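You operate a simulated robot arm through the tools that you are given. There is no shell and no other tool. Be economical: measure what you need, move in short steps, check, and stop when the job is done.

You are at the controls of a simulated robot arm. One attempt, no reset.

JOB
Seat, clamp and lock the yellow casting, then fit the yellow plug.
Fine: casting in the jig, plug right home in its mouth; leave the other plugs and castings.

It is judged by the outcome, as a careful person would: the job done as asked, and still so three seconds after it is handed in. It fails if anything else is knocked over, pushed out of place, dropped, spilled or broken.

ROBOT AND FRAMES
A 7-joint arm with a two-finger parallel gripper, fixed in place. Base frame: the origin is at the foot of the arm, x ahead of it, y to its left, z up. Readings come in m, degrees, newtons and seconds.
With the tool pointing down near the work surface it reaches from about 0.24 to 0.68 m from the base axis. Its first joint turns from -66.0 to 66.0 degrees. Payload 2.4 kg.
The tool frame sits at the grasp point between the pads (the TCP): z along the fingers, y along the line on which they close. The tips reach 0.03 m beyond it. The gripper opens to 0.094 m. The fingers are 0.028 m wide and 0.01 m thick; the gripper's body (0.05 by 0.096 m) begins 0.055 m behind the TCP.
Orientation is that of the tool frame in the base frame, as a unit quaternion [x, y, z, w]. With the fingers straight down and closing along the base's y, the tool's x points along the base's -x, its y along +y and its z along -z.

CONTROLS
- The arm moves only by the tool nudge_tool. Its argument "increments" is one flat list of numbers, 7 for each row, row after row: the turn, a rotation vector about the tool's x, y, z in degrees, then the shift along the tool's x, y, z in mm, then the gripper command, from -1 (shut) to 1 (fully open), values between in proportion. In form: [rx, ry, rz, tx, ty, tz, gripper, rx, ry, rz, tx, ty, tz, gripper, ...]. A call has 1 to 20 rows; each row is the pose to reach, as a shift and turn from the pose commanded when the call began, along the tool's axes at that moment. A row lasts 0.2 s, in which the tool goes at most 0.05 m and 8.6 degrees; a call with a longer step from one row to the next is refused whole, and so is a gripper value outside its range. Where a pose cannot be reached the arm comes as near as it can. A force on the tool above 90 N (or 10 N above the force at the start of the call, whichever is more), or a blocked arm, ends the call early, and 0.2 s more pass. The fingers move at their own pace (about 0.153 m/s each) and stop on an object; they squeeze with about 40 N. The grip force told is the motor's: it shows also when the fingers shut on nothing. Time passes only in rows, and 0.2 s behind the last, so rows that repeat a pose let the fingers close. It gives the time, the measured TCP pose, the force on the tool (base axes), the opening and the grip force at its end, in the units of the frame above (readings bear some noise), and new pictures: "pictures" is both (left out), scene, wrist or none.
- Cameras (640 x 400 px; columns grow to the right, rows downward): "scene" is fixed at [0.0467, 0.4793, 1.4508]; the picture's right is [-0.67, -0.74, 0.00], its down [-0.37, 0.33, -0.87] and it looks along [0.64, -0.58, -0.50] (base axes); focal length 330 px, centre (320, 200). "wrist" rides on the gripper at [0.076, 0.014, -0.102] in the tool frame; the picture's right is [-0.18, 0.98, 0.00], its down [-0.75, -0.14, -0.64] and it looks along [-0.63, -0.12, 0.77] (tool axes); focal length 243 px, centre (320, 200). There is no depth. A picture from a camera that has moved, and an enlarged one, comes with that camera's place and axes in the base frame and with its lens.
- close_up(camera, box): a new picture of the part [left, top, right, bottom] of that camera's present view, enlarged. The clock stands still meanwhile.
- finish_job(): hands the job in; it is judged then, once.

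Go step by step. Nothing tells you positions but the pictures and the camera data: compare them with the known pose of the tool, close in by small moves and look again before you grip or let go. The budget is 120 turns and 200 pictures, counting those below and the enlarged ones. Unless the task says otherwise, let go and move clear before handing in, and close with one line.

The tools are called after "Request:" as a command line: name --argument value ..., lists and objects as JSON in quotes. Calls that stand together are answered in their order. nudge_tool: Moves the arm, as the interface text tells. Its arguments: {"type":"object","properties":{"increments":{"type":"array"},"pictures":{"type":"string","enum":["both","scene","wrist","none"]}},"required":["increments"]} The other tools are called the same way: close_up (camera, box) takes an enlarged picture of a part of a camera's view; finish_job () hands the job in.

At the start:

```text
time_s: 0.0
eef_pos: [0.4229, 0.1108, 1.1644]
orientation: [0.0, 1.0, 0.0, 0.0]
contact_force: [0.3, -0.5, -0.6]
grip_width: 0.0939
grasp_force: 0.0
```

scene: 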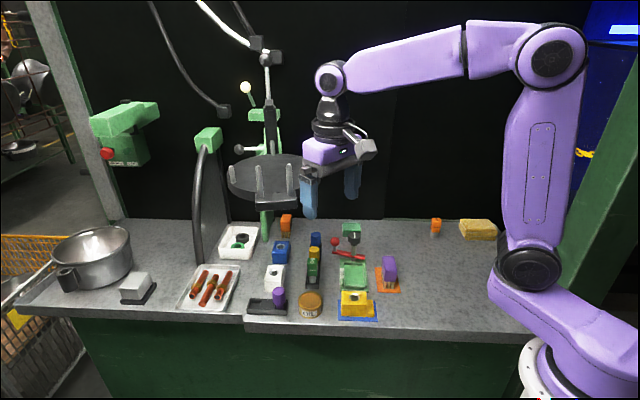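
wrist: 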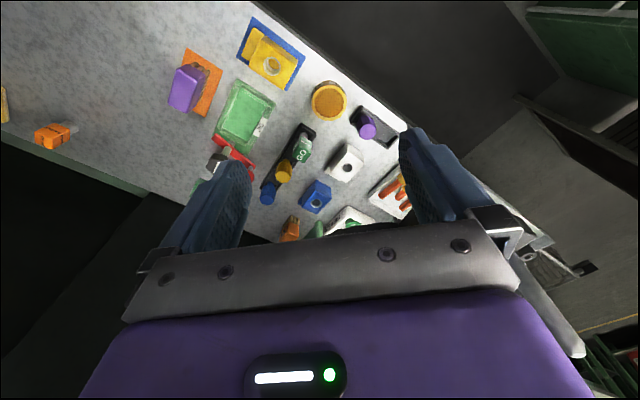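

I see the yellow casting on a blue mat at the front, a green jig with a red-handled toggle clamp, and a plug stand with yellow and blue plugs. I'll enlarge both views first.

Request:
close_up --camera "scene" --box '[230, 200, 420, 330]'

Request:
close_up --camera "wrist" --box '[150, 10, 410, 240]'

```text
3.08 times, centred on (325, 265) of scene
camera zoom: at [0.0467, 0.4793, 1.4508], right [-0.67, -0.74, 0.0], down [-0.37, 0.33, -0.87], along [0.64, -0.58, -0.5], focal length 1015 px, centre (305, 0)
```

zoom: 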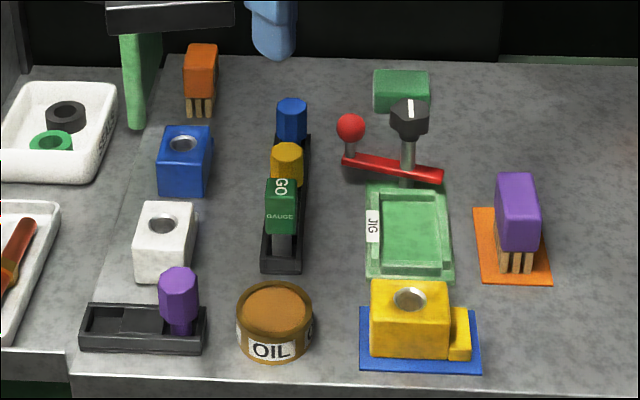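

```text
1.74 times, centred on (280, 125) of wrist
camera zoom: at [0.3467, 0.1261, 1.2675], right [0.18, 0.98, 0.0], down [0.75, -0.14, 0.64], along [0.63, -0.12, -0.77], focal length 422 px, centre (390, 330)
```

zoom: 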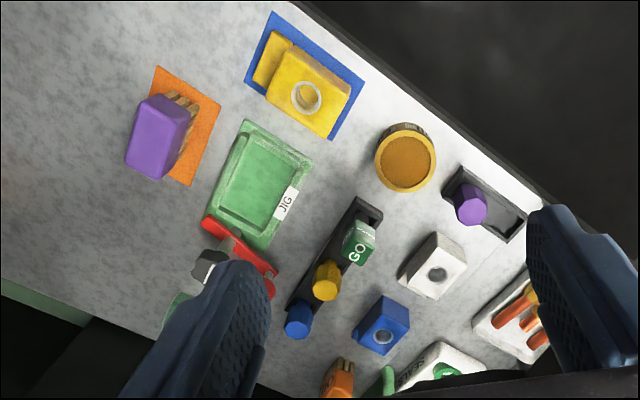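

Objects seem aligned with the scene camera's heading, so the table frame is about 42° off the base axes. I'll turn the tool 42° to match and go to a viewpoint in front of the casting and jig.

Request:
nudge_tool --increments '[0, 0, 7, 10, -5, 10, 1, 0, 0, 14, 20, -10, 20, 1, 0, 0, 21, 30, -15, 30, 1, 0, 0, 28, 42, -20, 42, 1, 0, 0, 35, 53, -26, 53, 1, 0, 0, 42.2, 63, -31, 64, 1, 0, 0, 42.2, 63, -31, 64, 1]'

```text
time_s: 1.6
eef_pos: [0.3592, 0.0807, 1.1016]
orientation: [0.361, 0.933, 0.0, -0.001]
contact_force: [-0.4, 0.1, -0.4]
grip_width: 0.0942
grasp_force: 0.1
camera wrist: at [0.3129, 0.1429, 1.204], right [0.8, 0.6, 0.0], down [0.46, -0.61, 0.64], along [0.39, -0.51, -0.77], focal length 243 px, centre (320, 200)
```

scene: 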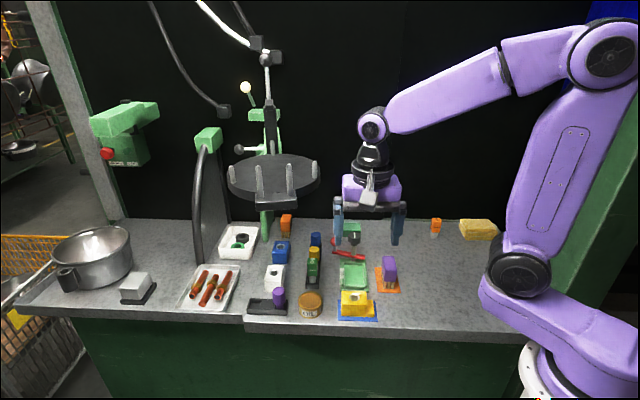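
wrist: 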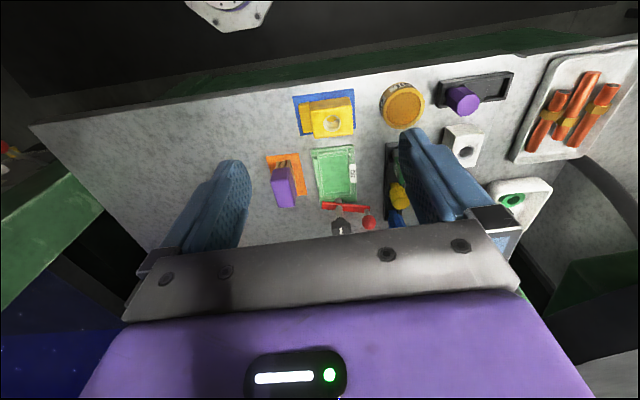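

The camera view is upside-down in the world sense (table front at the top). Let me zoom.

Request:
close_up --camera "wrist" --box '[250, 80, 410, 240]'

Request:
close_up --camera "scene" --box '[300, 220, 400, 325]'

```text
2.50 times, centred on (330, 160) of wrist
camera zoom: at [0.3129, 0.1429, 1.204], right [0.8, 0.6, 0.0], down [0.46, -0.61, 0.64], along [0.39, -0.51, -0.77], focal length 606 px, centre (295, 300)
```

zoom: 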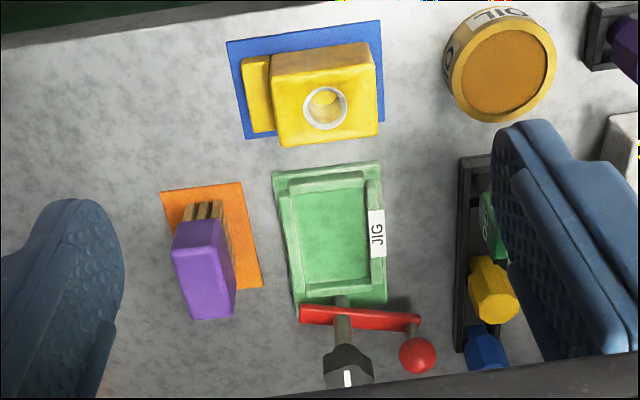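

```text
3.81 times, centred on (350, 272) of scene
camera zoom: at [0.0467, 0.4793, 1.4508], right [-0.67, -0.74, 0.0], down [-0.37, 0.33, -0.87], along [0.64, -0.58, -0.5], focal length 1257 px, centre (206, -76)
```

zoom: 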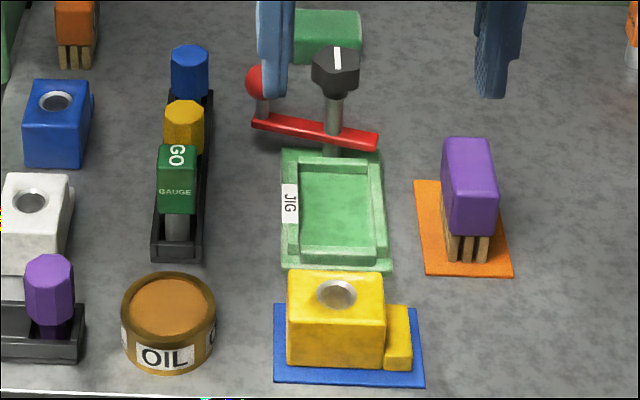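

The casting's long side is across the picture while the jig's recess runs front to back, so it needs a 90° turn. I'll look at the jig and clamp from closer to learn which way the step goes.

Request:
nudge_tool --increments '[0, 0, 0, -20, 3, 40, 1, 0, 0, 0, -40, 6, 80, 1, 0, 0, 0, -60, 8, 115, 1, 0, 0, 0, -79, 11, 150, 1, 0, 0, 0, -79, 11, 150, 1]'

Request:
close_up --camera "wrist" --box '[220, 90, 420, 250]'

```text
time_s: 2.8
eef_pos: [0.4252, 0.0341, 0.9518]
orientation: [0.36, 0.933, 0.0, -0.001]
contact_force: [0.1, -0.2, -0.6]
grip_width: 0.094
grasp_force: 0.0
camera wrist: at [0.3783, 0.0966, 1.0536], right [0.8, 0.6, 0.0], down [0.46, -0.61, 0.64], along [0.39, -0.51, -0.77], focal length 243 px, centre (320, 200)
```

scene: 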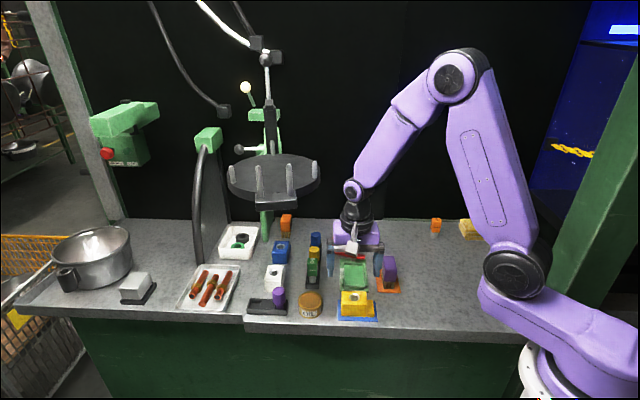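
wrist: 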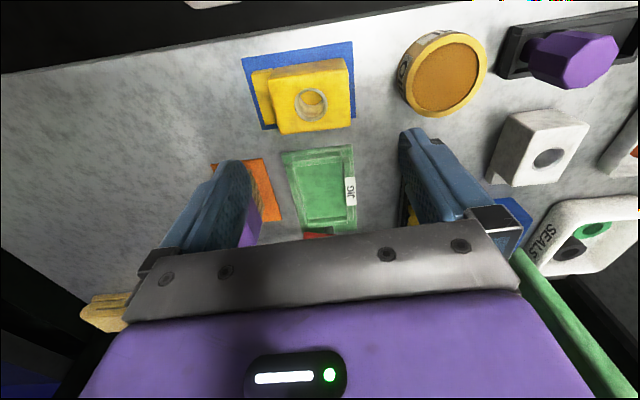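

```text
2.50 times, centred on (320, 170) of wrist
camera zoom: at [0.3783, 0.0966, 1.0536], right [0.8, 0.6, 0.0], down [0.46, -0.61, 0.64], along [0.39, -0.51, -0.77], focal length 606 px, centre (320, 275)
```

zoom: 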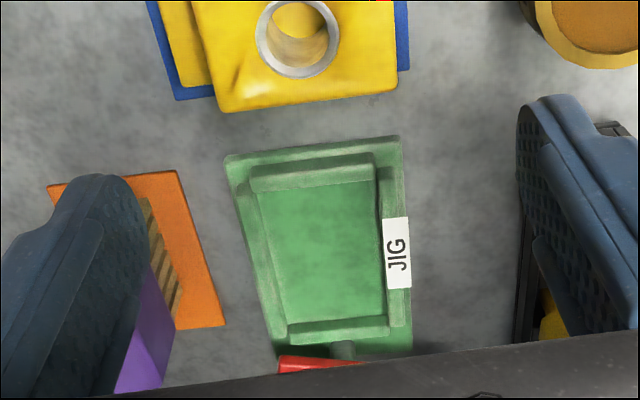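

The recess is a plain rectangle, roughly 52 by 82 mm with its long side front to back. Next I'll look at the clamp from above and a little in front, at a safe height.

Request:
nudge_tool --increments '[0, 0, 0, -10, -3, -28, 1, 0, 0, 0, -45, -9, -40, 1, 0, 0, 0, -85, -15, -40, 1, 0, 0, 0, -115, -20, -40, 1, 0, 0, 0, -115, -20, -40, 1]'

Request:
close_up --camera "wrist" --box '[220, 90, 420, 250]'

Request:
close_up --camera "scene" --box '[310, 210, 390, 290]'

```text
time_s: 4.0
eef_pos: [0.4985, -0.0586, 0.9907]
orientation: [0.36, 0.933, 0.0, 0.0]
contact_force: [0.4, 0.7, -0.7]
grip_width: 0.0941
grasp_force: 0.1
camera wrist: at [0.4519, 0.0037, 1.0924], right [0.8, 0.6, 0.0], down [0.46, -0.61, 0.64], along [0.39, -0.51, -0.77], focal length 243 px, centre (320, 200)
```

scene: 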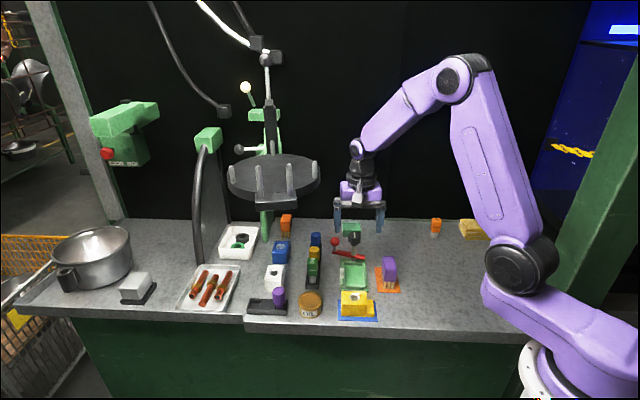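
wrist: 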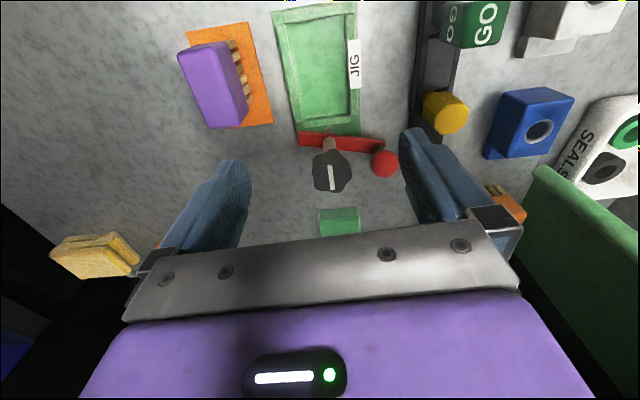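

```text
2.50 times, centred on (320, 170) of wrist
camera zoom: at [0.4519, 0.0037, 1.0924], right [0.8, 0.6, 0.0], down [0.46, -0.61, 0.64], along [0.39, -0.51, -0.77], focal length 606 px, centre (320, 275)
```

zoom: 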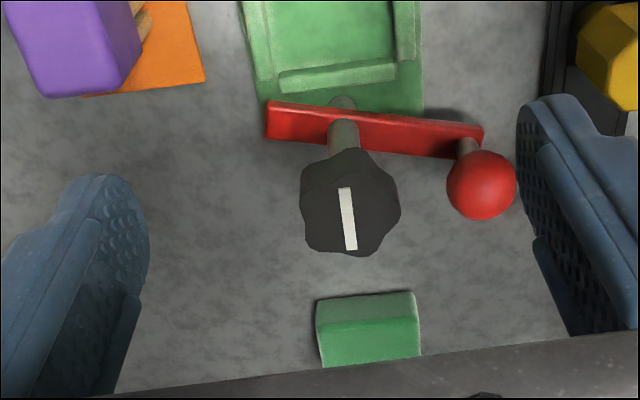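

```text
5.00 times, centred on (350, 250) of scene
camera zoom: at [0.0467, 0.4793, 1.4508], right [-0.67, -0.74, 0.0], down [-0.37, 0.33, -0.87], along [0.64, -0.58, -0.5], focal length 1650 px, centre (170, -50)
```

zoom: 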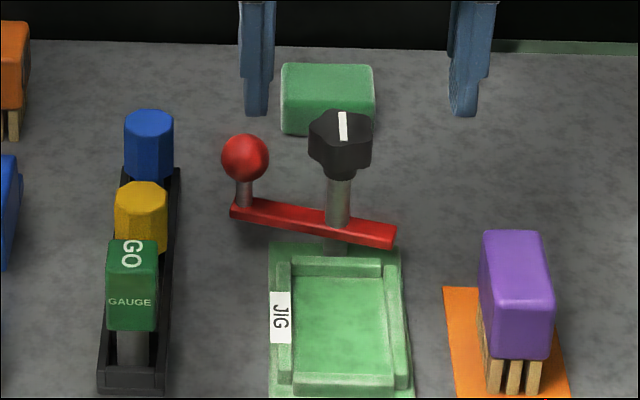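

The clamp is a red swing bar on a post behind the jig, with a short nose and a ball handle. A black knob sits on top, and its white mark points front to back. The nose reaches just past the jig's rear wall, so the casting's low step must face the post; I'll grip the block across its short side, then turn it 90°.

Request:
nudge_tool --increments '[0, 0, 8.2, 12, 1.5, 0, 1, 0, 0, 16.4, 24, 3, 0, 1, 0, 0, 24.6, 36, 4.5, 0, 1, 0, 0, 32.8, 48, 6, 0, 1, 0, 0, 41, 60, 7.5, 0, 1, 0, 0, 49.2, 72, 9, 0, 1, 0, 0, 57.4, 84, 10.5, 0, 1, 0, 0, 65.6, 96, 12, 0, 1, 0, 0, 73.8, 108, 13.5, 0, 1, 0, 0, 82, 120, 15, 0, 1, 0, 0, 90, 132, 16, 0, 1, 0, 0, 90, 132, 16, 0, 1]'

```text
time_s: 6.6
eef_pos: [0.4101, 0.0434, 0.9903]
orientation: [0.914, 0.405, 0.0, 0.0]
contact_force: [-0.1, 0.8, -0.4]
grip_width: 0.0941
grasp_force: 0.0
camera wrist: at [0.4722, 0.0908, 1.0935], right [0.6, -0.8, 0.0], down [-0.61, -0.46, 0.64], along [-0.51, -0.39, -0.77], focal length 243 px, centre (320, 200)
```

scene: 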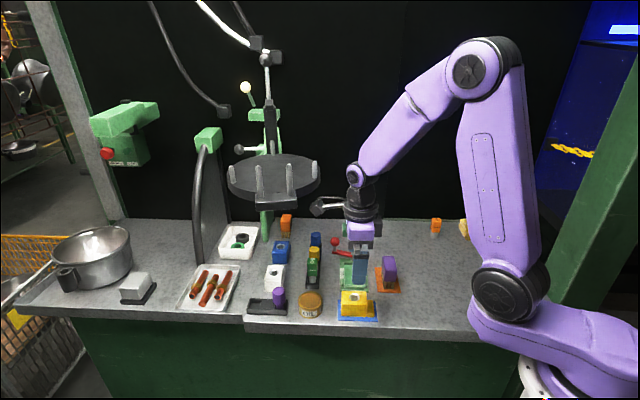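
wrist: 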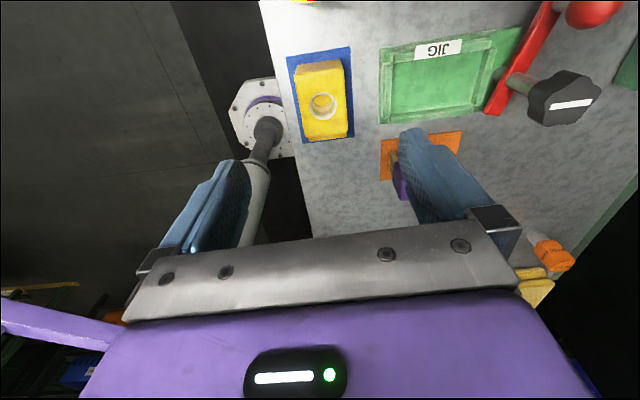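

The turn worked, and the hole reads (0.412, 0.042) from this side too, so the casting position is confirmed. I'll descend partway and check yaw and centring.

Request:
nudge_tool --increments '[0, 0, 0, 0.5, 2, 30, 1, 0, 0, 0, 0.5, 2, 65, 1, 0, 0, 0, 0.5, 2, 65, 1]' --pictures "none"

Request:
close_up --camera "wrist" --box '[200, 40, 440, 240]'

Request:
close_up --camera "scene" --box '[310, 240, 410, 330]'

```text
time_s: 7.4
eef_pos: [0.4129, 0.0416, 0.9261]
orientation: [0.914, 0.406, 0.001, 0.0]
contact_force: [0.3, -0.4, 0.0]
grip_width: 0.0941
grasp_force: 0.1
```

```text
2.00 times, centred on (320, 140) of wrist
camera zoom: at [0.4741, 0.0893, 1.0285], right [0.6, -0.8, 0.0], down [-0.61, -0.46, 0.64], along [-0.51, -0.39, -0.77], focal length 485 px, centre (320, 320)
```

zoom: 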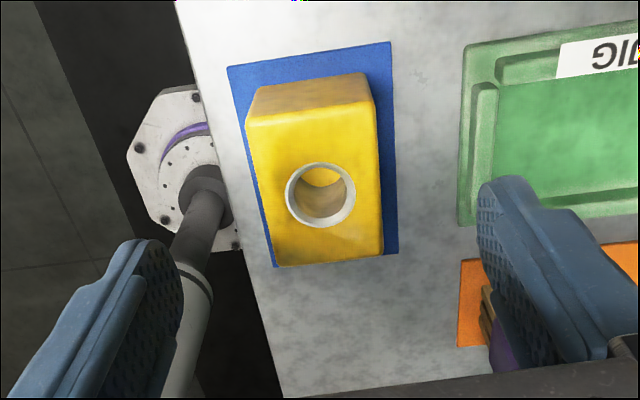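

```text
4.44 times, centred on (360, 285) of scene
camera zoom: at [0.0467, 0.4793, 1.4508], right [-0.67, -0.74, 0.0], down [-0.37, 0.33, -0.87], along [0.64, -0.58, -0.5], focal length 1467 px, centre (142, -178)
```

zoom: 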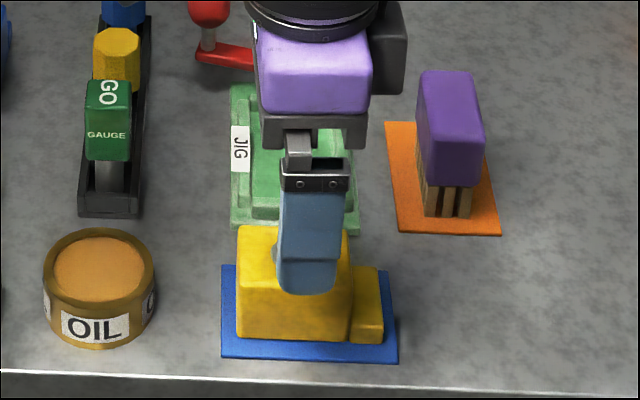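

Block centre is (0.411, 0.042), yaw about 45°, roughly 60 by 43 mm, top at about 0.862. I'll align by 2.8°, go down so the tips stay above jig-wall height, and grip.

Request:
nudge_tool --increments '[0, 0, 2.8, -1.2, -1.5, 25, 1, 0, 0, 2.8, -1.2, -1.5, 50, 1, 0, 0, 2.8, -1.2, -1.5, 57, 1, 0, 0, 2.8, -1.2, -1.5, 57, 1]'

Request:
close_up --camera "scene" --box '[310, 240, 410, 330]'

```text
time_s: 8.4
eef_pos: [0.4084, 0.0426, 0.8703]
orientation: [0.924, 0.382, 0.0, 0.0]
contact_force: [-0.1, 0.0, -0.4]
grip_width: 0.0941
grasp_force: 0.0
camera wrist: at [0.4736, 0.0871, 0.9718], right [0.56, -0.83, 0.0], down [-0.63, -0.43, 0.64], along [-0.53, -0.36, -0.77], focal length 243 px, centre (320, 200)
```

scene: 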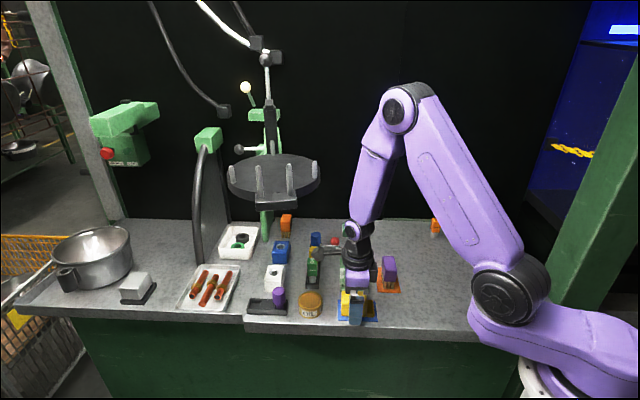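
wrist: 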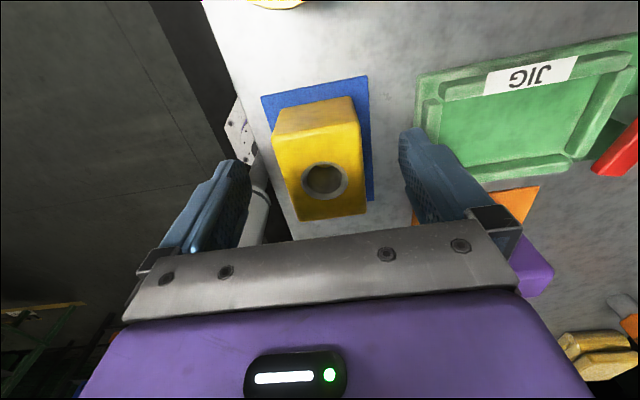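

```text
4.44 times, centred on (360, 285) of scene
camera zoom: at [0.0467, 0.4793, 1.4508], right [-0.67, -0.74, 0.0], down [-0.37, 0.33, -0.87], along [0.64, -0.58, -0.5], focal length 1467 px, centre (142, -178)
```

zoom: 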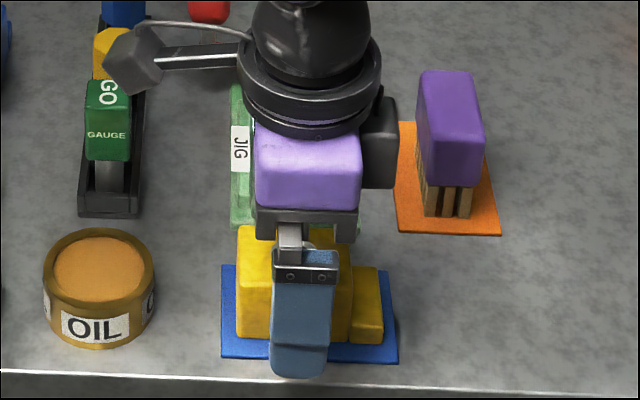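

Small centring correction, then close on the block.

Request:
nudge_tool --increments '[0, 0, 0, 1.2, 2.5, 0, 1, 0, 0, 0, 1.2, 2.5, 0, 0, 0, 0, 0, 1.2, 2.5, 0, -1, 0, 0, 0, 1.2, 2.5, 0, -1, 0, 0, 0, 1.2, 2.5, 0, -1]'

```text
time_s: 9.6
eef_pos: [0.413, 0.0418, 0.8691]
orientation: [0.924, 0.383, 0.0, 0.0]
contact_force: [-0.3, 1.6, 10.6]
grip_width: 0.0441
grasp_force: 40.1
camera wrist: at [0.4766, 0.0866, 0.9719], right [0.56, -0.83, 0.0], down [-0.63, -0.43, 0.64], along [-0.53, -0.36, -0.77], focal length 243 px, centre (320, 200)
```

scene: 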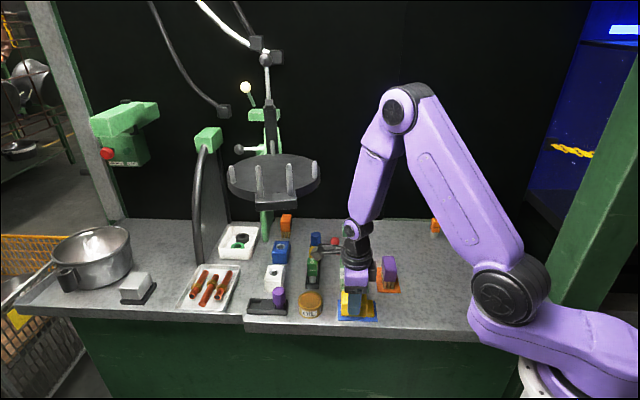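
wrist: 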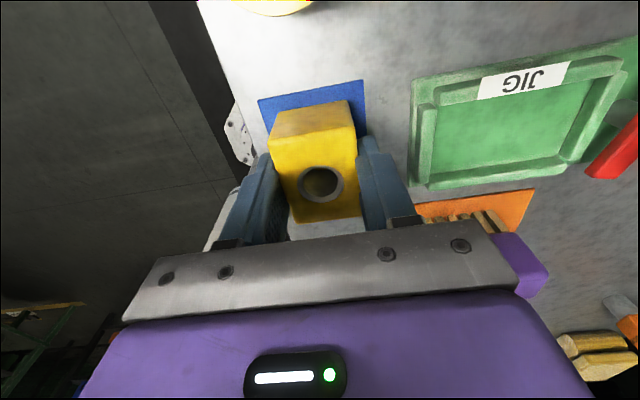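

Gripped at 44 mm. Lifting straight up, then I'll re-measure the jig from here.

Request:
nudge_tool --increments '[0, 0, 0, 0, 0, -15, -1, 0, 0, 0, 0, 0, -40, -1, 0, 0, 0, 0, 0, -75, -1, 0, 0, 0, 0, 0, -75, -1]' --pictures "scene"

Request:
close_up --camera "wrist" --box '[260, 10, 580, 210]'

Request:
close_up --camera "scene" --box '[310, 225, 410, 325]'

```text
time_s: 10.6
eef_pos: [0.4135, 0.0417, 0.9459]
orientation: [0.924, 0.383, 0.0, 0.001]
contact_force: [0.1, -0.1, -2.4]
grip_width: 0.044
grasp_force: 39.8
```

scene: 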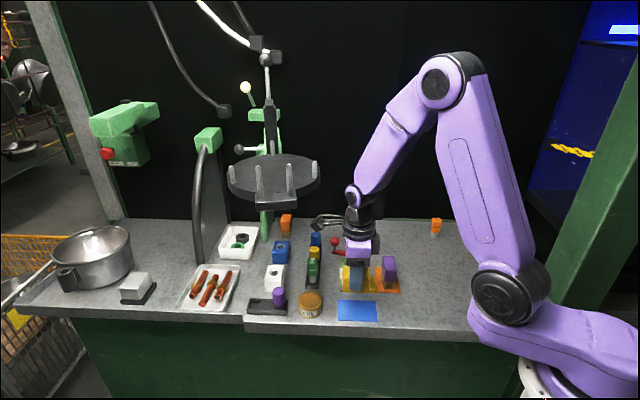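

```text
2.00 times, centred on (420, 110) of wrist
camera zoom: at [0.4773, 0.0855, 1.0475], right [0.56, -0.83, 0.0], down [-0.63, -0.43, 0.64], along [-0.53, -0.36, -0.77], focal length 485 px, centre (120, 380)
```

zoom: 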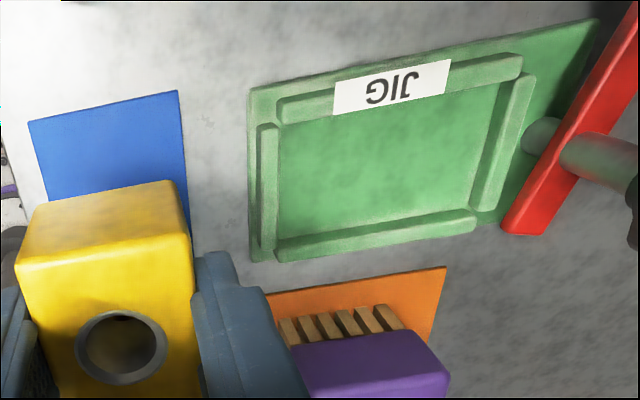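

```text
4.00 times, centred on (360, 275) of scene
camera zoom: at [0.0467, 0.4793, 1.4508], right [-0.67, -0.74, 0.0], down [-0.37, 0.33, -0.87], along [0.64, -0.58, -0.5], focal length 1320 px, centre (160, -100)
```

zoom: 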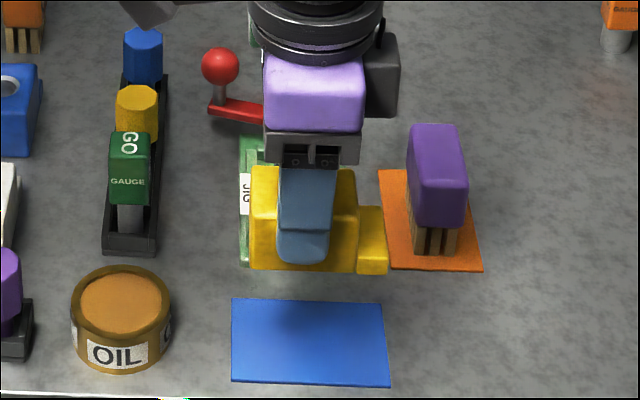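

Casting is held level. I'll raise a bit more, move over the jig and turn it 88° so the step faces the post.

Request:
nudge_tool --increments '[0, 0, 0, 0, 0, -30, -1, 0, 0, -8, 0, 9, -30, -1, 0, 0, -16, -1, 18, -30, -1, 0, 0, -24, -2, 27, -30, -1, 0, 0, -32, -3, 36, -30, -1, 0, 0, -40, -4, 45, -30, -1, 0, 0, -48, -4, 55, -30, -1, 0, 0, -56, -5, 64, -30, -1, 0, 0, -64, -5, 73, -30, -1, 0, 0, -72, -6, 82, -30, -1, 0, 0, -80, -6, 92, -30, -1, 0, 0, -87.8, -6.2, 100.8, -30, -1, 0, 0, -87.8, -6.2, 100.8, -30, -1]'

Request:
close_up --camera "scene" --box '[310, 220, 410, 320]'

```text
time_s: 13.4
eef_pos: [0.4798, -0.0338, 0.9748]
orientation: [0.4, 0.917, 0.0, 0.0]
contact_force: [0.9, 0.0, -3.2]
grip_width: 0.0436
grasp_force: 40.6
camera wrist: at [0.4383, 0.0324, 1.0764], right [0.85, 0.53, 0.0], down [0.41, -0.65, 0.64], along [0.34, -0.54, -0.77], focal length 243 px, centre (320, 200)
```

scene: 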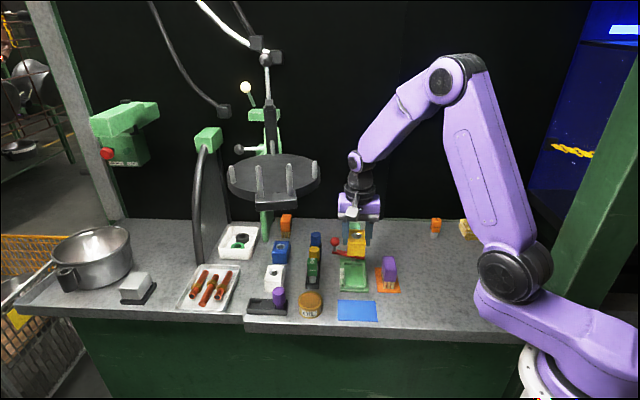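
wrist: 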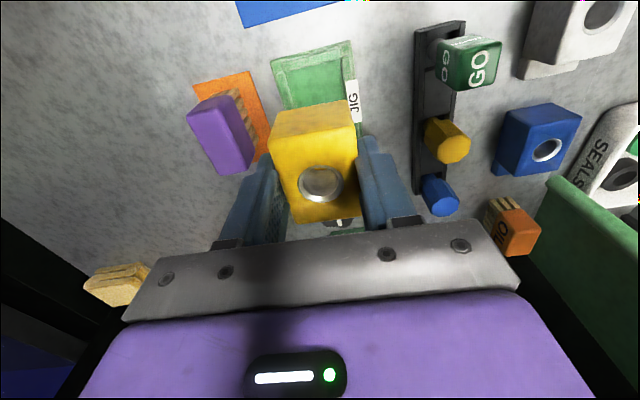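

```text
4.00 times, centred on (360, 270) of scene
camera zoom: at [0.0468, 0.4793, 1.4508], right [-0.67, -0.74, 0.0], down [-0.37, 0.33, -0.87], along [0.64, -0.58, -0.5], focal length 1320 px, centre (160, -80)
```

zoom: 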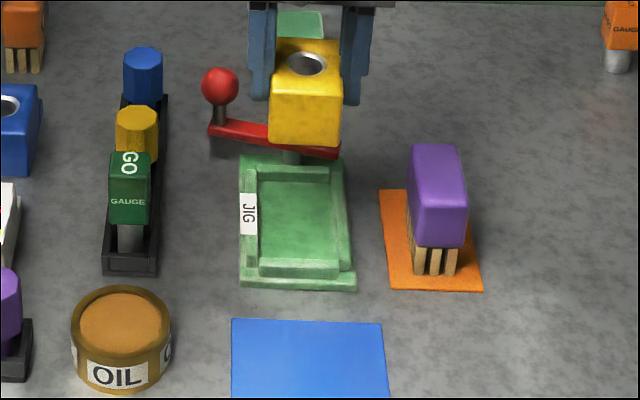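

Orientation is right, with the step toward the post. Descending to just above the jig walls for alignment.

Request:
nudge_tool --increments '[0, 0, 0, 0, 0, 30, -1, 0, 0, 0, 0, 0, 60, -1, 0, 0, 0, 0, 0, 70, -1, 0, 0, 0, 0, 0, 70, -1]' --pictures "none"

Request:
close_up --camera "wrist" --box '[220, 40, 420, 240]'

Request:
close_up --camera "scene" --box '[320, 225, 400, 305]'

```text
time_s: 14.4
eef_pos: [0.4768, -0.0343, 0.9035]
orientation: [0.401, 0.916, 0.0, 0.0]
contact_force: [0.3, 0.0, -2.7]
grip_width: 0.0437
grasp_force: 40.0
```

```text
2.00 times, centred on (320, 140) of wrist
camera zoom: at [0.4365, 0.032, 1.0053], right [0.85, 0.53, 0.0], down [0.41, -0.65, 0.64], along [0.34, -0.54, -0.77], focal length 485 px, centre (320, 320)
```

zoom: 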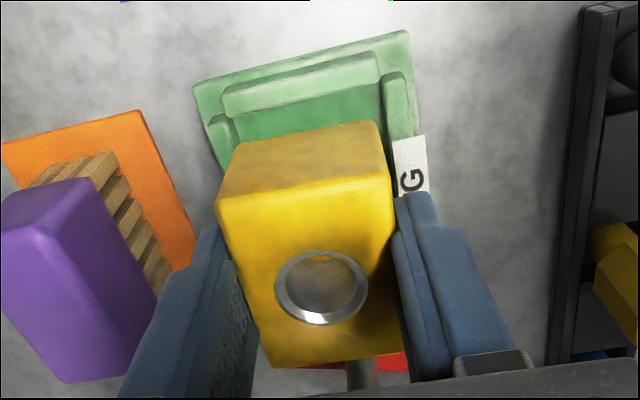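

```text
5.00 times, centred on (360, 265) of scene
camera zoom: at [0.0468, 0.4793, 1.4508], right [-0.67, -0.74, 0.0], down [-0.37, 0.33, -0.87], along [0.64, -0.58, -0.5], focal length 1650 px, centre (120, -125)
```

zoom: 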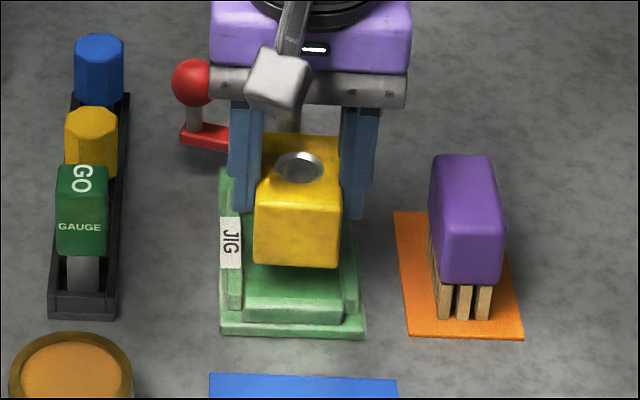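

Lateral and lengthwise alignment look within about 1–2 mm, but the jig is nearer 45° than 43°. I'll turn 2.2° and lower partway.

Request:
nudge_tool --increments '[0, 0, -2.2, 0, 0, 5, -1, 0, 0, -2.2, 0, 0, 17, -1, 0, 0, -2.2, 0, 0, 17, -1]' --pictures "none"

Request:
close_up --camera "wrist" --box '[220, 40, 420, 240]'

Request:
close_up --camera "scene" --box '[330, 240, 390, 300]'

```text
time_s: 15.2
eef_pos: [0.4811, -0.0341, 0.8872]
orientation: [0.383, 0.924, 0.0, 0.0]
contact_force: [-0.5, -0.1, -2.5]
grip_width: 0.0439
grasp_force: 40.2
```

```text
2.00 times, centred on (320, 140) of wrist
camera zoom: at [0.4357, 0.0306, 0.9891], right [0.83, 0.56, 0.0], down [0.43, -0.63, 0.64], along [0.36, -0.53, -0.77], focal length 485 px, centre (320, 320)
```

zoom: 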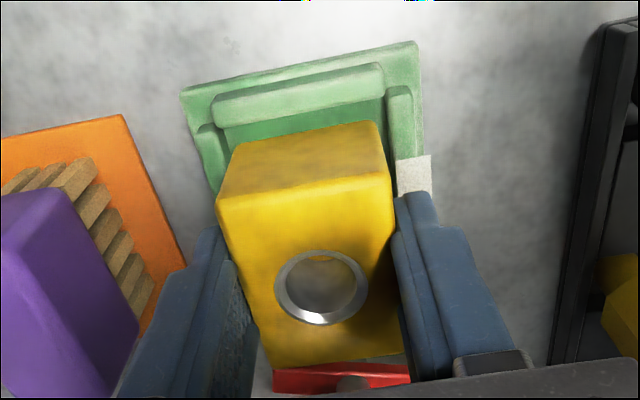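

```text
6.67 times, centred on (360, 270) of scene
camera zoom: at [0.0468, 0.4793, 1.4508], right [-0.67, -0.74, 0.0], down [-0.37, 0.33, -0.87], along [0.64, -0.58, -0.5], focal length 2200 px, centre (53, -267)
```

zoom: 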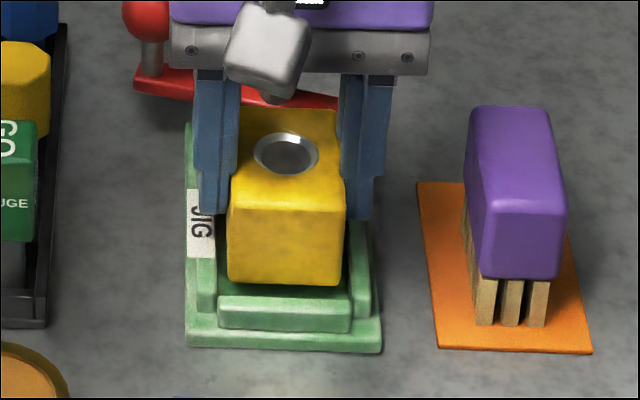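

There's about a 5 mm gap to the front wall and the lateral fit is centred. Shift 3 mm to the front and lower gently.

Request:
nudge_tool --increments '[0, 0, 0, 3, 0, 2, -1, 0, 0, 0, 3, 0, 6, -1, 0, 0, 0, 3, 0, 9, -1, 0, 0, 0, 3, 0, 9, -1]' --pictures "none"

Request:
close_up --camera "wrist" --box '[220, 40, 420, 240]'

Request:
close_up --camera "scene" --box '[330, 240, 390, 300]'

```text
time_s: 16.2
eef_pos: [0.4779, -0.0323, 0.8776]
orientation: [0.383, 0.924, -0.001, 0.0]
contact_force: [0.1, -0.3, -3.3]
grip_width: 0.0437
grasp_force: 39.9
```

```text
2.00 times, centred on (320, 140) of wrist
camera zoom: at [0.4336, 0.0321, 0.9799], right [0.83, 0.56, 0.0], down [0.43, -0.63, 0.64], along [0.36, -0.53, -0.77], focal length 485 px, centre (320, 320)
```

zoom: 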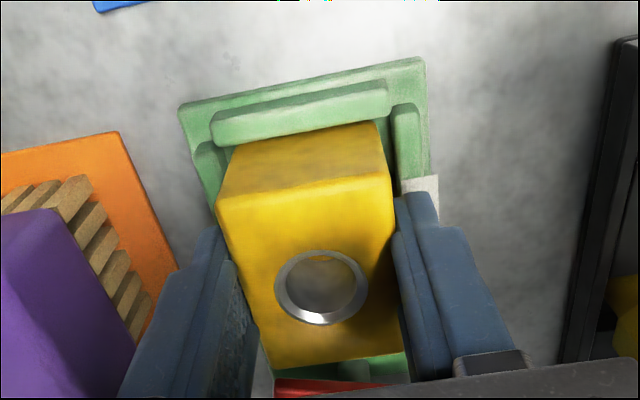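

```text
6.67 times, centred on (360, 270) of scene
camera zoom: at [0.0468, 0.4793, 1.4508], right [-0.67, -0.74, 0.0], down [-0.37, 0.33, -0.87], along [0.64, -0.58, -0.5], focal length 2200 px, centre (53, -267)
```

zoom: 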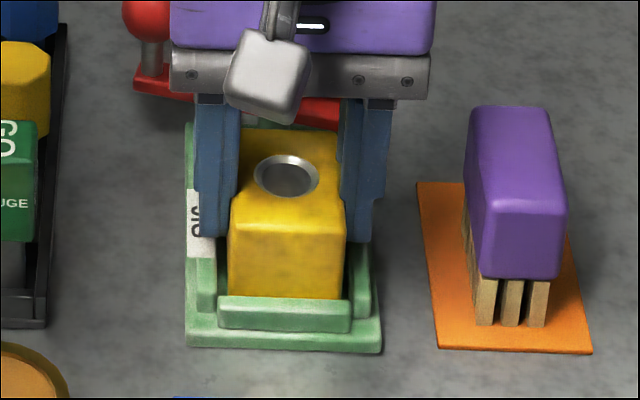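

No contact yet, and the casting's bottom is passing below the front wall's top edge. Lowering in small steps until it touches.

Request:
nudge_tool --increments '[0, 0, 0, 0, 0, 2, -1, 0, 0, 0, 0, 0, 4, -1, 0, 0, 0, 0, 0, 4, -1]' --pictures "none"

Request:
close_up --camera "wrist" --box '[220, 40, 420, 240]'

Request:
close_up --camera "scene" --box '[330, 240, 390, 300]'

```text
time_s: 17.0
eef_pos: [0.4787, -0.0324, 0.876]
orientation: [0.383, 0.924, 0.001, 0.0]
contact_force: [-0.7, -1.3, 1.1]
grip_width: 0.0438
grasp_force: 40.1
```

```text
2.00 times, centred on (320, 140) of wrist
camera zoom: at [0.4344, 0.0332, 0.9769], right [0.83, 0.56, 0.0], down [0.43, -0.63, 0.64], along [0.36, -0.53, -0.77], focal length 485 px, centre (320, 320)
```

zoom: 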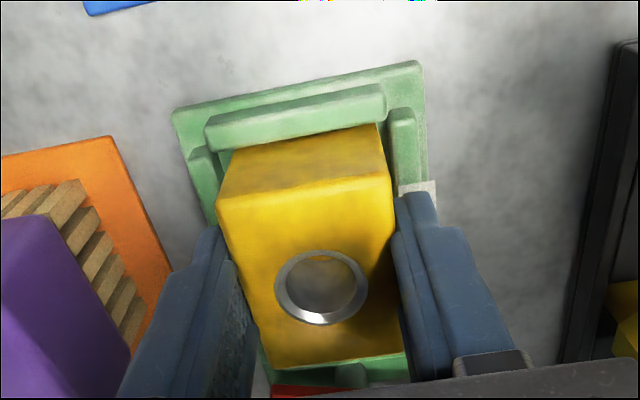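

```text
6.67 times, centred on (360, 270) of scene
camera zoom: at [0.0467, 0.4793, 1.4508], right [-0.67, -0.74, 0.0], down [-0.37, 0.33, -0.87], along [0.64, -0.58, -0.5], focal length 2200 px, centre (53, -267)
```

zoom: 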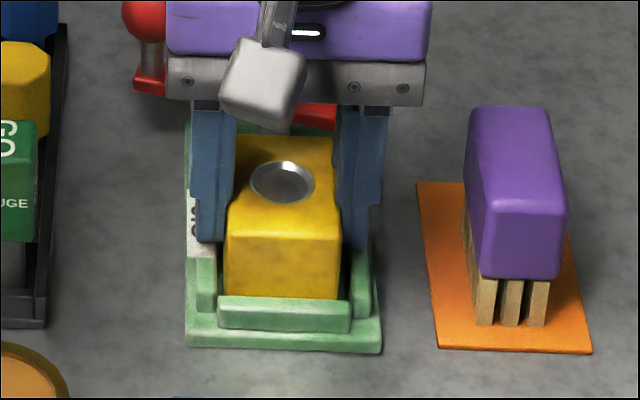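

Light contact at a bottom height of about 0.829, which could be the floor. I'll press 3 mm more and shift 1 mm to the right to see if it settles lower.

Request:
nudge_tool --increments '[0, 0, 0, 0, -1, 1.5, -1, 0, 0, 0, 0, -1, 3, -1, 0, 0, 0, 0, -1, 3, -1]' --pictures "none"

Request:
close_up --camera "wrist" --box '[220, 80, 420, 240]'

Request:
close_up --camera "scene" --box '[330, 240, 390, 300]'

```text
time_s: 17.8
eef_pos: [0.4778, -0.0317, 0.8741]
orientation: [0.383, 0.924, 0.0, 0.003]
contact_force: [-8.6, 8.1, 67.1]
grip_width: 0.044
grasp_force: 40.1
```

```text
2.50 times, centred on (320, 160) of wrist
camera zoom: at [0.4337, 0.0331, 0.9762], right [0.82, 0.57, 0.01], down [0.43, -0.63, 0.65], along [0.37, -0.53, -0.76], focal length 606 px, centre (320, 300)
```

zoom: 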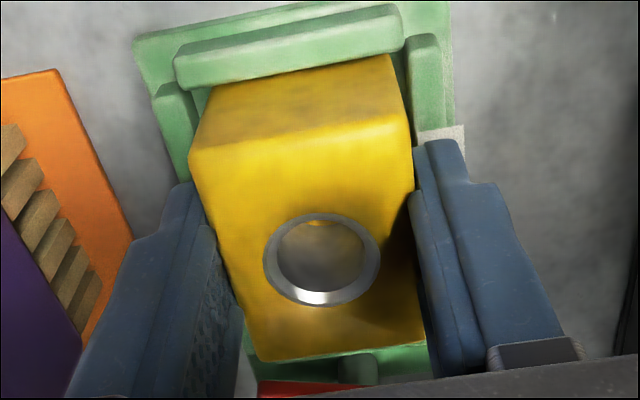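

```text
6.67 times, centred on (360, 270) of scene
camera zoom: at [0.0454, 0.4796, 1.4507], right [-0.67, -0.74, 0.0], down [-0.37, 0.33, -0.87], along [0.65, -0.58, -0.49], focal length 2200 px, centre (53, -267)
```

zoom: 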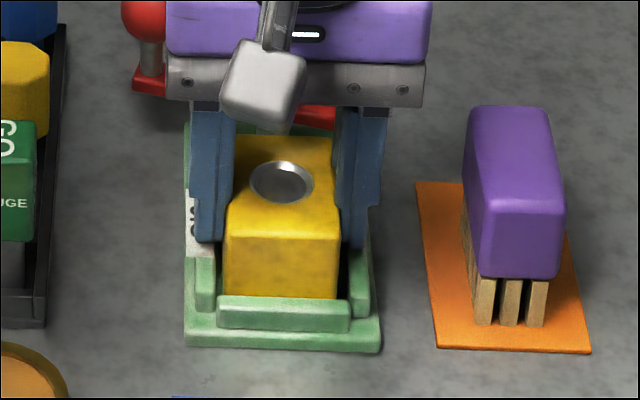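

The stop height puts the casting's bottom at about 0.826, so it is resting on the jig floor rather than on a wall. I'll relax the pressure, open, lift straight up and look.

Request:
nudge_tool --increments '[0, 0, 0, 0, -0.5, -3, -1, 0, 0, 0, 0, 0, -3, -1, 0, 0, 0, 0, 0, -3, 0.5, 0, 0, 0, 0, 0, -3, 0.5, 0, 0, 0, 0, 0, -3, 0.5, 0, 0, 0, 0, 0, -40, 0.5, 0, 0, 0, 0, 0, -80, 0.5, 0, 0, 0, 20, 0, -100, 0.5, 0, 0, 0, 20, 0, -100, 0.5]'

Request:
close_up --camera "wrist" --box '[220, 80, 420, 240]'

Request:
close_up --camera "scene" --box '[330, 230, 400, 300]'

```text
time_s: 19.8
eef_pos: [0.4619, -0.0166, 0.9706]
orientation: [0.383, 0.924, 0.0, 0.0]
contact_force: [0.3, -0.4, -0.5]
grip_width: 0.0704
grasp_force: 0.1
camera wrist: at [0.4197, 0.047, 1.0733], right [0.83, 0.56, 0.0], down [0.43, -0.63, 0.64], along [0.36, -0.53, -0.77], focal length 243 px, centre (320, 200)
```

scene: 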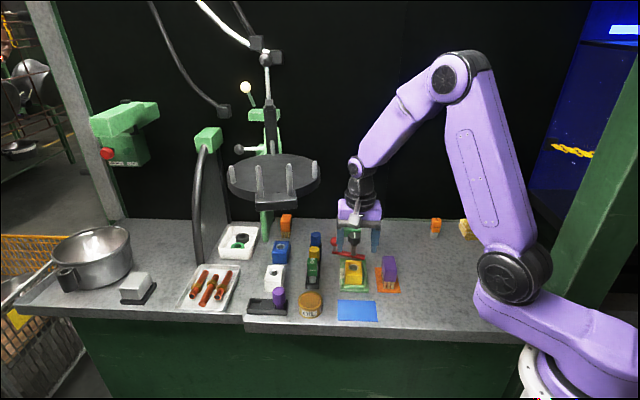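
wrist: 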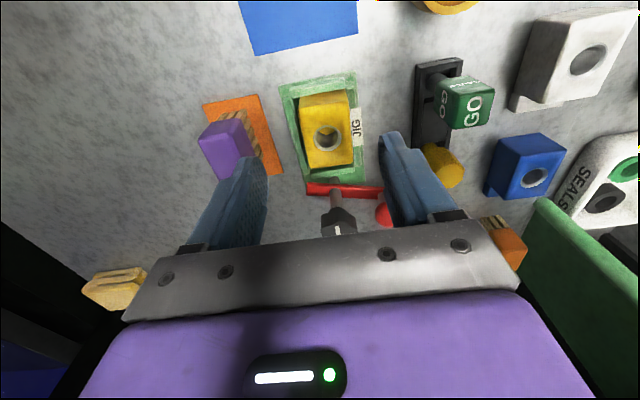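

```text
2.50 times, centred on (320, 160) of wrist
camera zoom: at [0.4197, 0.047, 1.0733], right [0.83, 0.56, 0.0], down [0.43, -0.63, 0.64], along [0.36, -0.53, -0.77], focal length 606 px, centre (320, 300)
```

zoom: 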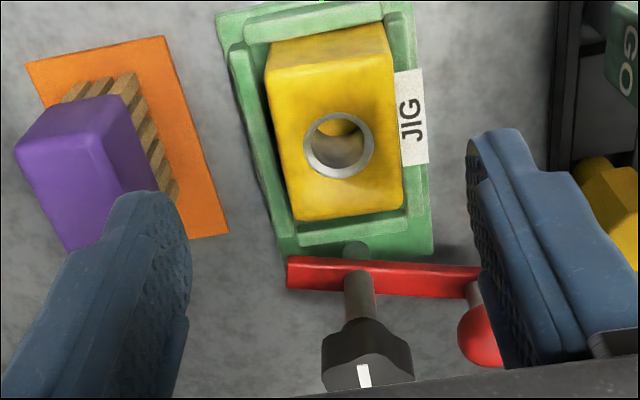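

```text
5.71 times, centred on (365, 265) of scene
camera zoom: at [0.0467, 0.4793, 1.4508], right [-0.67, -0.74, 0.0], down [-0.37, 0.33, -0.87], along [0.64, -0.58, -0.5], focal length 1886 px, centre (63, -171)
```

zoom: 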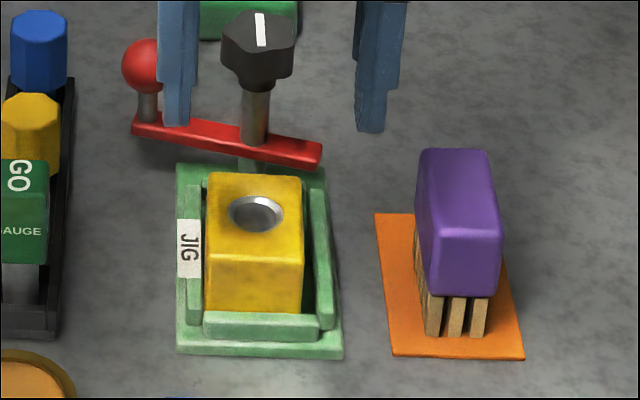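

The casting sits square in the jig, but the step is hidden behind the block. I'll move the camera right above the clamp area to check the step and the bar.

Request:
nudge_tool --increments '[0, 0, 0, -40, -5, -5, 0.5, 0, 0, 0, -80, -10, -10, 0.5, 0, 0, 0, -115, -15, -10, 0.5, 0, 0, 0, -135, -17, -10, 0.5, 0, 0, 0, -135, -17, -10, 0.5]' --pictures "wrist"

Request:
close_up --camera "wrist" --box '[220, 0, 420, 160]'

```text
time_s: 21.0
eef_pos: [0.5461, -0.1259, 0.9814]
orientation: [0.383, 0.924, 0.0, 0.0]
contact_force: [0.3, -0.5, -0.7]
grip_width: 0.0704
grasp_force: 0.1
camera wrist: at [0.5027, -0.0606, 1.0845], right [0.82, 0.57, 0.0], down [0.43, -0.63, 0.64], along [0.36, -0.53, -0.77], focal length 243 px, centre (320, 200)
```

wrist: 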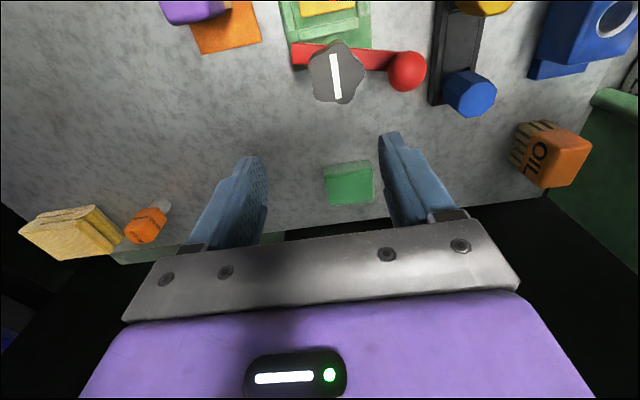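

```text
2.50 times, centred on (320, 80) of wrist
camera zoom: at [0.5027, -0.0606, 1.0845], right [0.82, 0.57, 0.0], down [0.43, -0.63, 0.64], along [0.36, -0.53, -0.77], focal length 606 px, centre (320, 500)
```

zoom: 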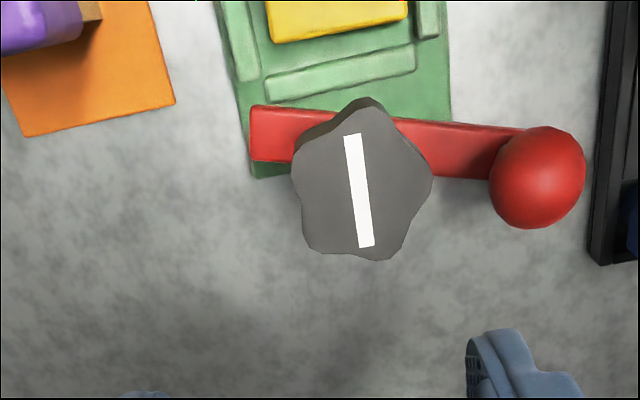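

The step end is visible and sits inside the recess with a gap to the rear wall. The casting is flat but seems off toward the front-left, so I'll take a near-vertical view to measure the gaps.

Request:
nudge_tool --increments '[0, 0, 0, 35, 0, 0, 0.5, 0, 0, 0, 75, 5, 0, 0.5, 0, 0, 0, 75, 5, 0, 0.5]' --pictures "none"

Request:
close_up --camera "wrist" --box '[260, 20, 400, 140]'

```text
time_s: 21.8
eef_pos: [0.4978, -0.0712, 0.9817]
orientation: [0.383, 0.924, 0.0, 0.0]
contact_force: [-0.5, 0.0, 0.0]
grip_width: 0.0707
grasp_force: 0.1
```

```text
3.33 times, centred on (330, 80) of wrist
camera zoom: at [0.4534, -0.0061, 1.0838], right [0.83, 0.56, 0.0], down [0.43, -0.63, 0.64], along [0.36, -0.53, -0.77], focal length 809 px, centre (287, 600)
```

zoom: 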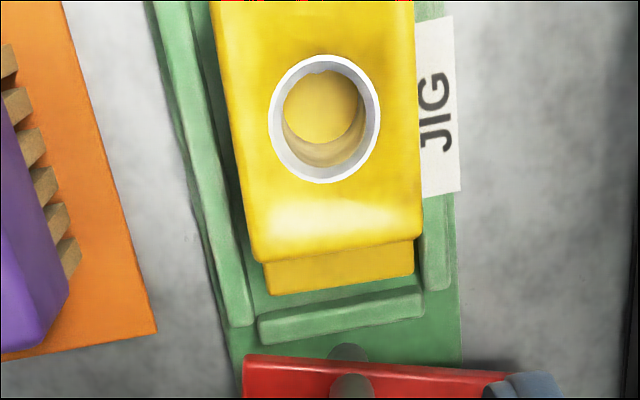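

Laterally it's centred, with about 3–4 mm each side. Lengthwise it sits against the front wall with about 7 mm behind, so I'll regrip and slide it about 4 mm back to centre it and get the step under the nose.

Request:
nudge_tool --increments '[0, 0, 0, 20, 7, 0, 0.6, 0, 0, 0, 41.4, 14.1, 0, 0.6, 0, 0, 0, 41.4, 14.1, 30, 0.6, 0, 0, 0, 41.4, 14.1, 60, 0.6, 0, 0, 0, 41.4, 14.1, 60, 0.6]' --pictures "none"

Request:
close_up --camera "wrist" --box '[220, 60, 420, 240]'

```text
time_s: 23.0
eef_pos: [0.4774, -0.0299, 0.9201]
orientation: [0.383, 0.924, 0.0, 0.0]
contact_force: [0.4, -0.4, 0.6]
grip_width: 0.0755
grasp_force: 0.0
```

```text
2.22 times, centred on (320, 150) of wrist
camera zoom: at [0.4337, 0.0356, 1.0227], right [0.83, 0.56, 0.0], down [0.43, -0.63, 0.64], along [0.36, -0.53, -0.77], focal length 539 px, centre (320, 311)
```

zoom: 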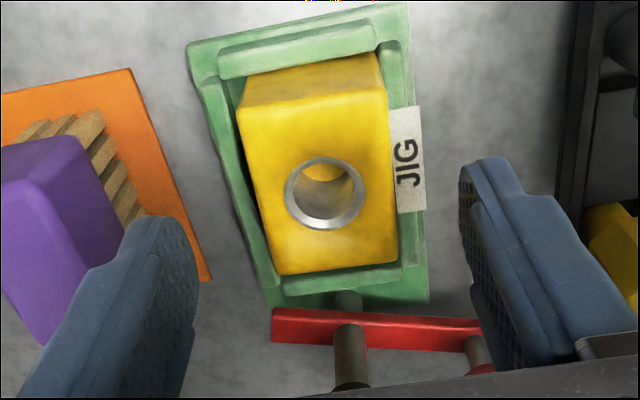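

Fingers straddle the block evenly. Going down, gripping and sliding back.

Request:
nudge_tool --increments '[0, 0, 0, 0, 0, 25, 0.6, 0, 0, 0, 0, 0, 45, 0.6, 0, 0, 0, 0, 0, 45, 0.6, 0, 0, 0, 0, 0, 45, -1, 0, 0, 0, 0, 0, 45, -1, 0, 0, 0, 0, 0, 45, -1]' --pictures "none"

```text
time_s: 24.4
eef_pos: [0.4782, -0.029, 0.8749]
orientation: [0.383, 0.924, 0.0, 0.001]
contact_force: [3.0, 2.0, 6.8]
grip_width: 0.0438
grasp_force: 39.9
```

Request:
nudge_tool --increments '[0, 0, 0, -2, 0, -0.7, -1, 0, 0, 0, -4, 0, -0.7, -1, 0, 0, 0, -4, -0.3, -0.7, -1]' --pictures "none"

Request:
close_up --camera "wrist" --box '[220, 80, 420, 240]'

Request:
close_up --camera "scene" --box '[330, 240, 390, 300]'

```text
time_s: 25.2
eef_pos: [0.4804, -0.0335, 0.8765]
orientation: [0.383, 0.924, 0.0, 0.0]
contact_force: [-0.7, 0.1, 0.0]
grip_width: 0.0437
grasp_force: 40.1
```

```text
2.50 times, centred on (320, 160) of wrist
camera zoom: at [0.4364, 0.032, 0.9786], right [0.83, 0.56, 0.0], down [0.43, -0.63, 0.64], along [0.36, -0.53, -0.77], focal length 606 px, centre (320, 300)
```

zoom: 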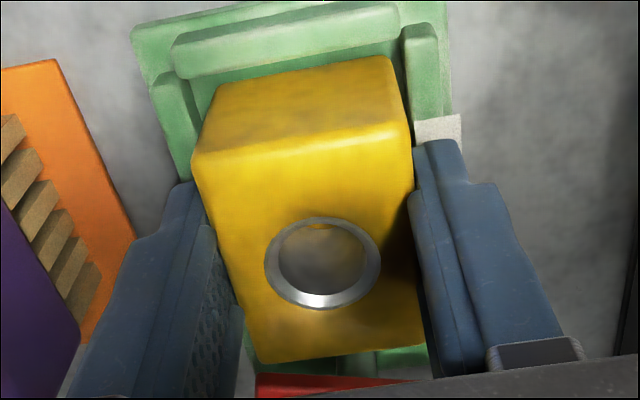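

```text
6.67 times, centred on (360, 270) of scene
camera zoom: at [0.0468, 0.4793, 1.4508], right [-0.67, -0.74, 0.0], down [-0.37, 0.33, -0.87], along [0.64, -0.58, -0.5], focal length 2200 px, centre (53, -267)
```

zoom: 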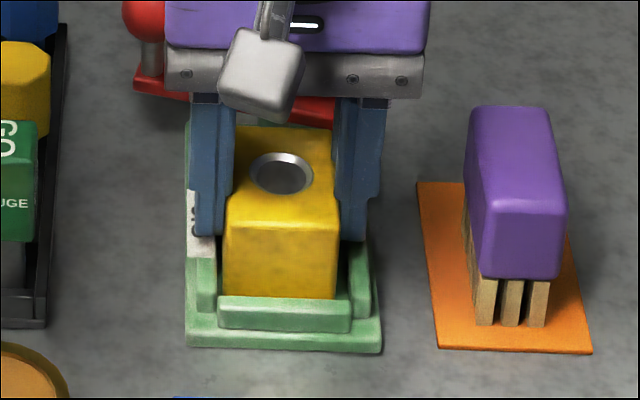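

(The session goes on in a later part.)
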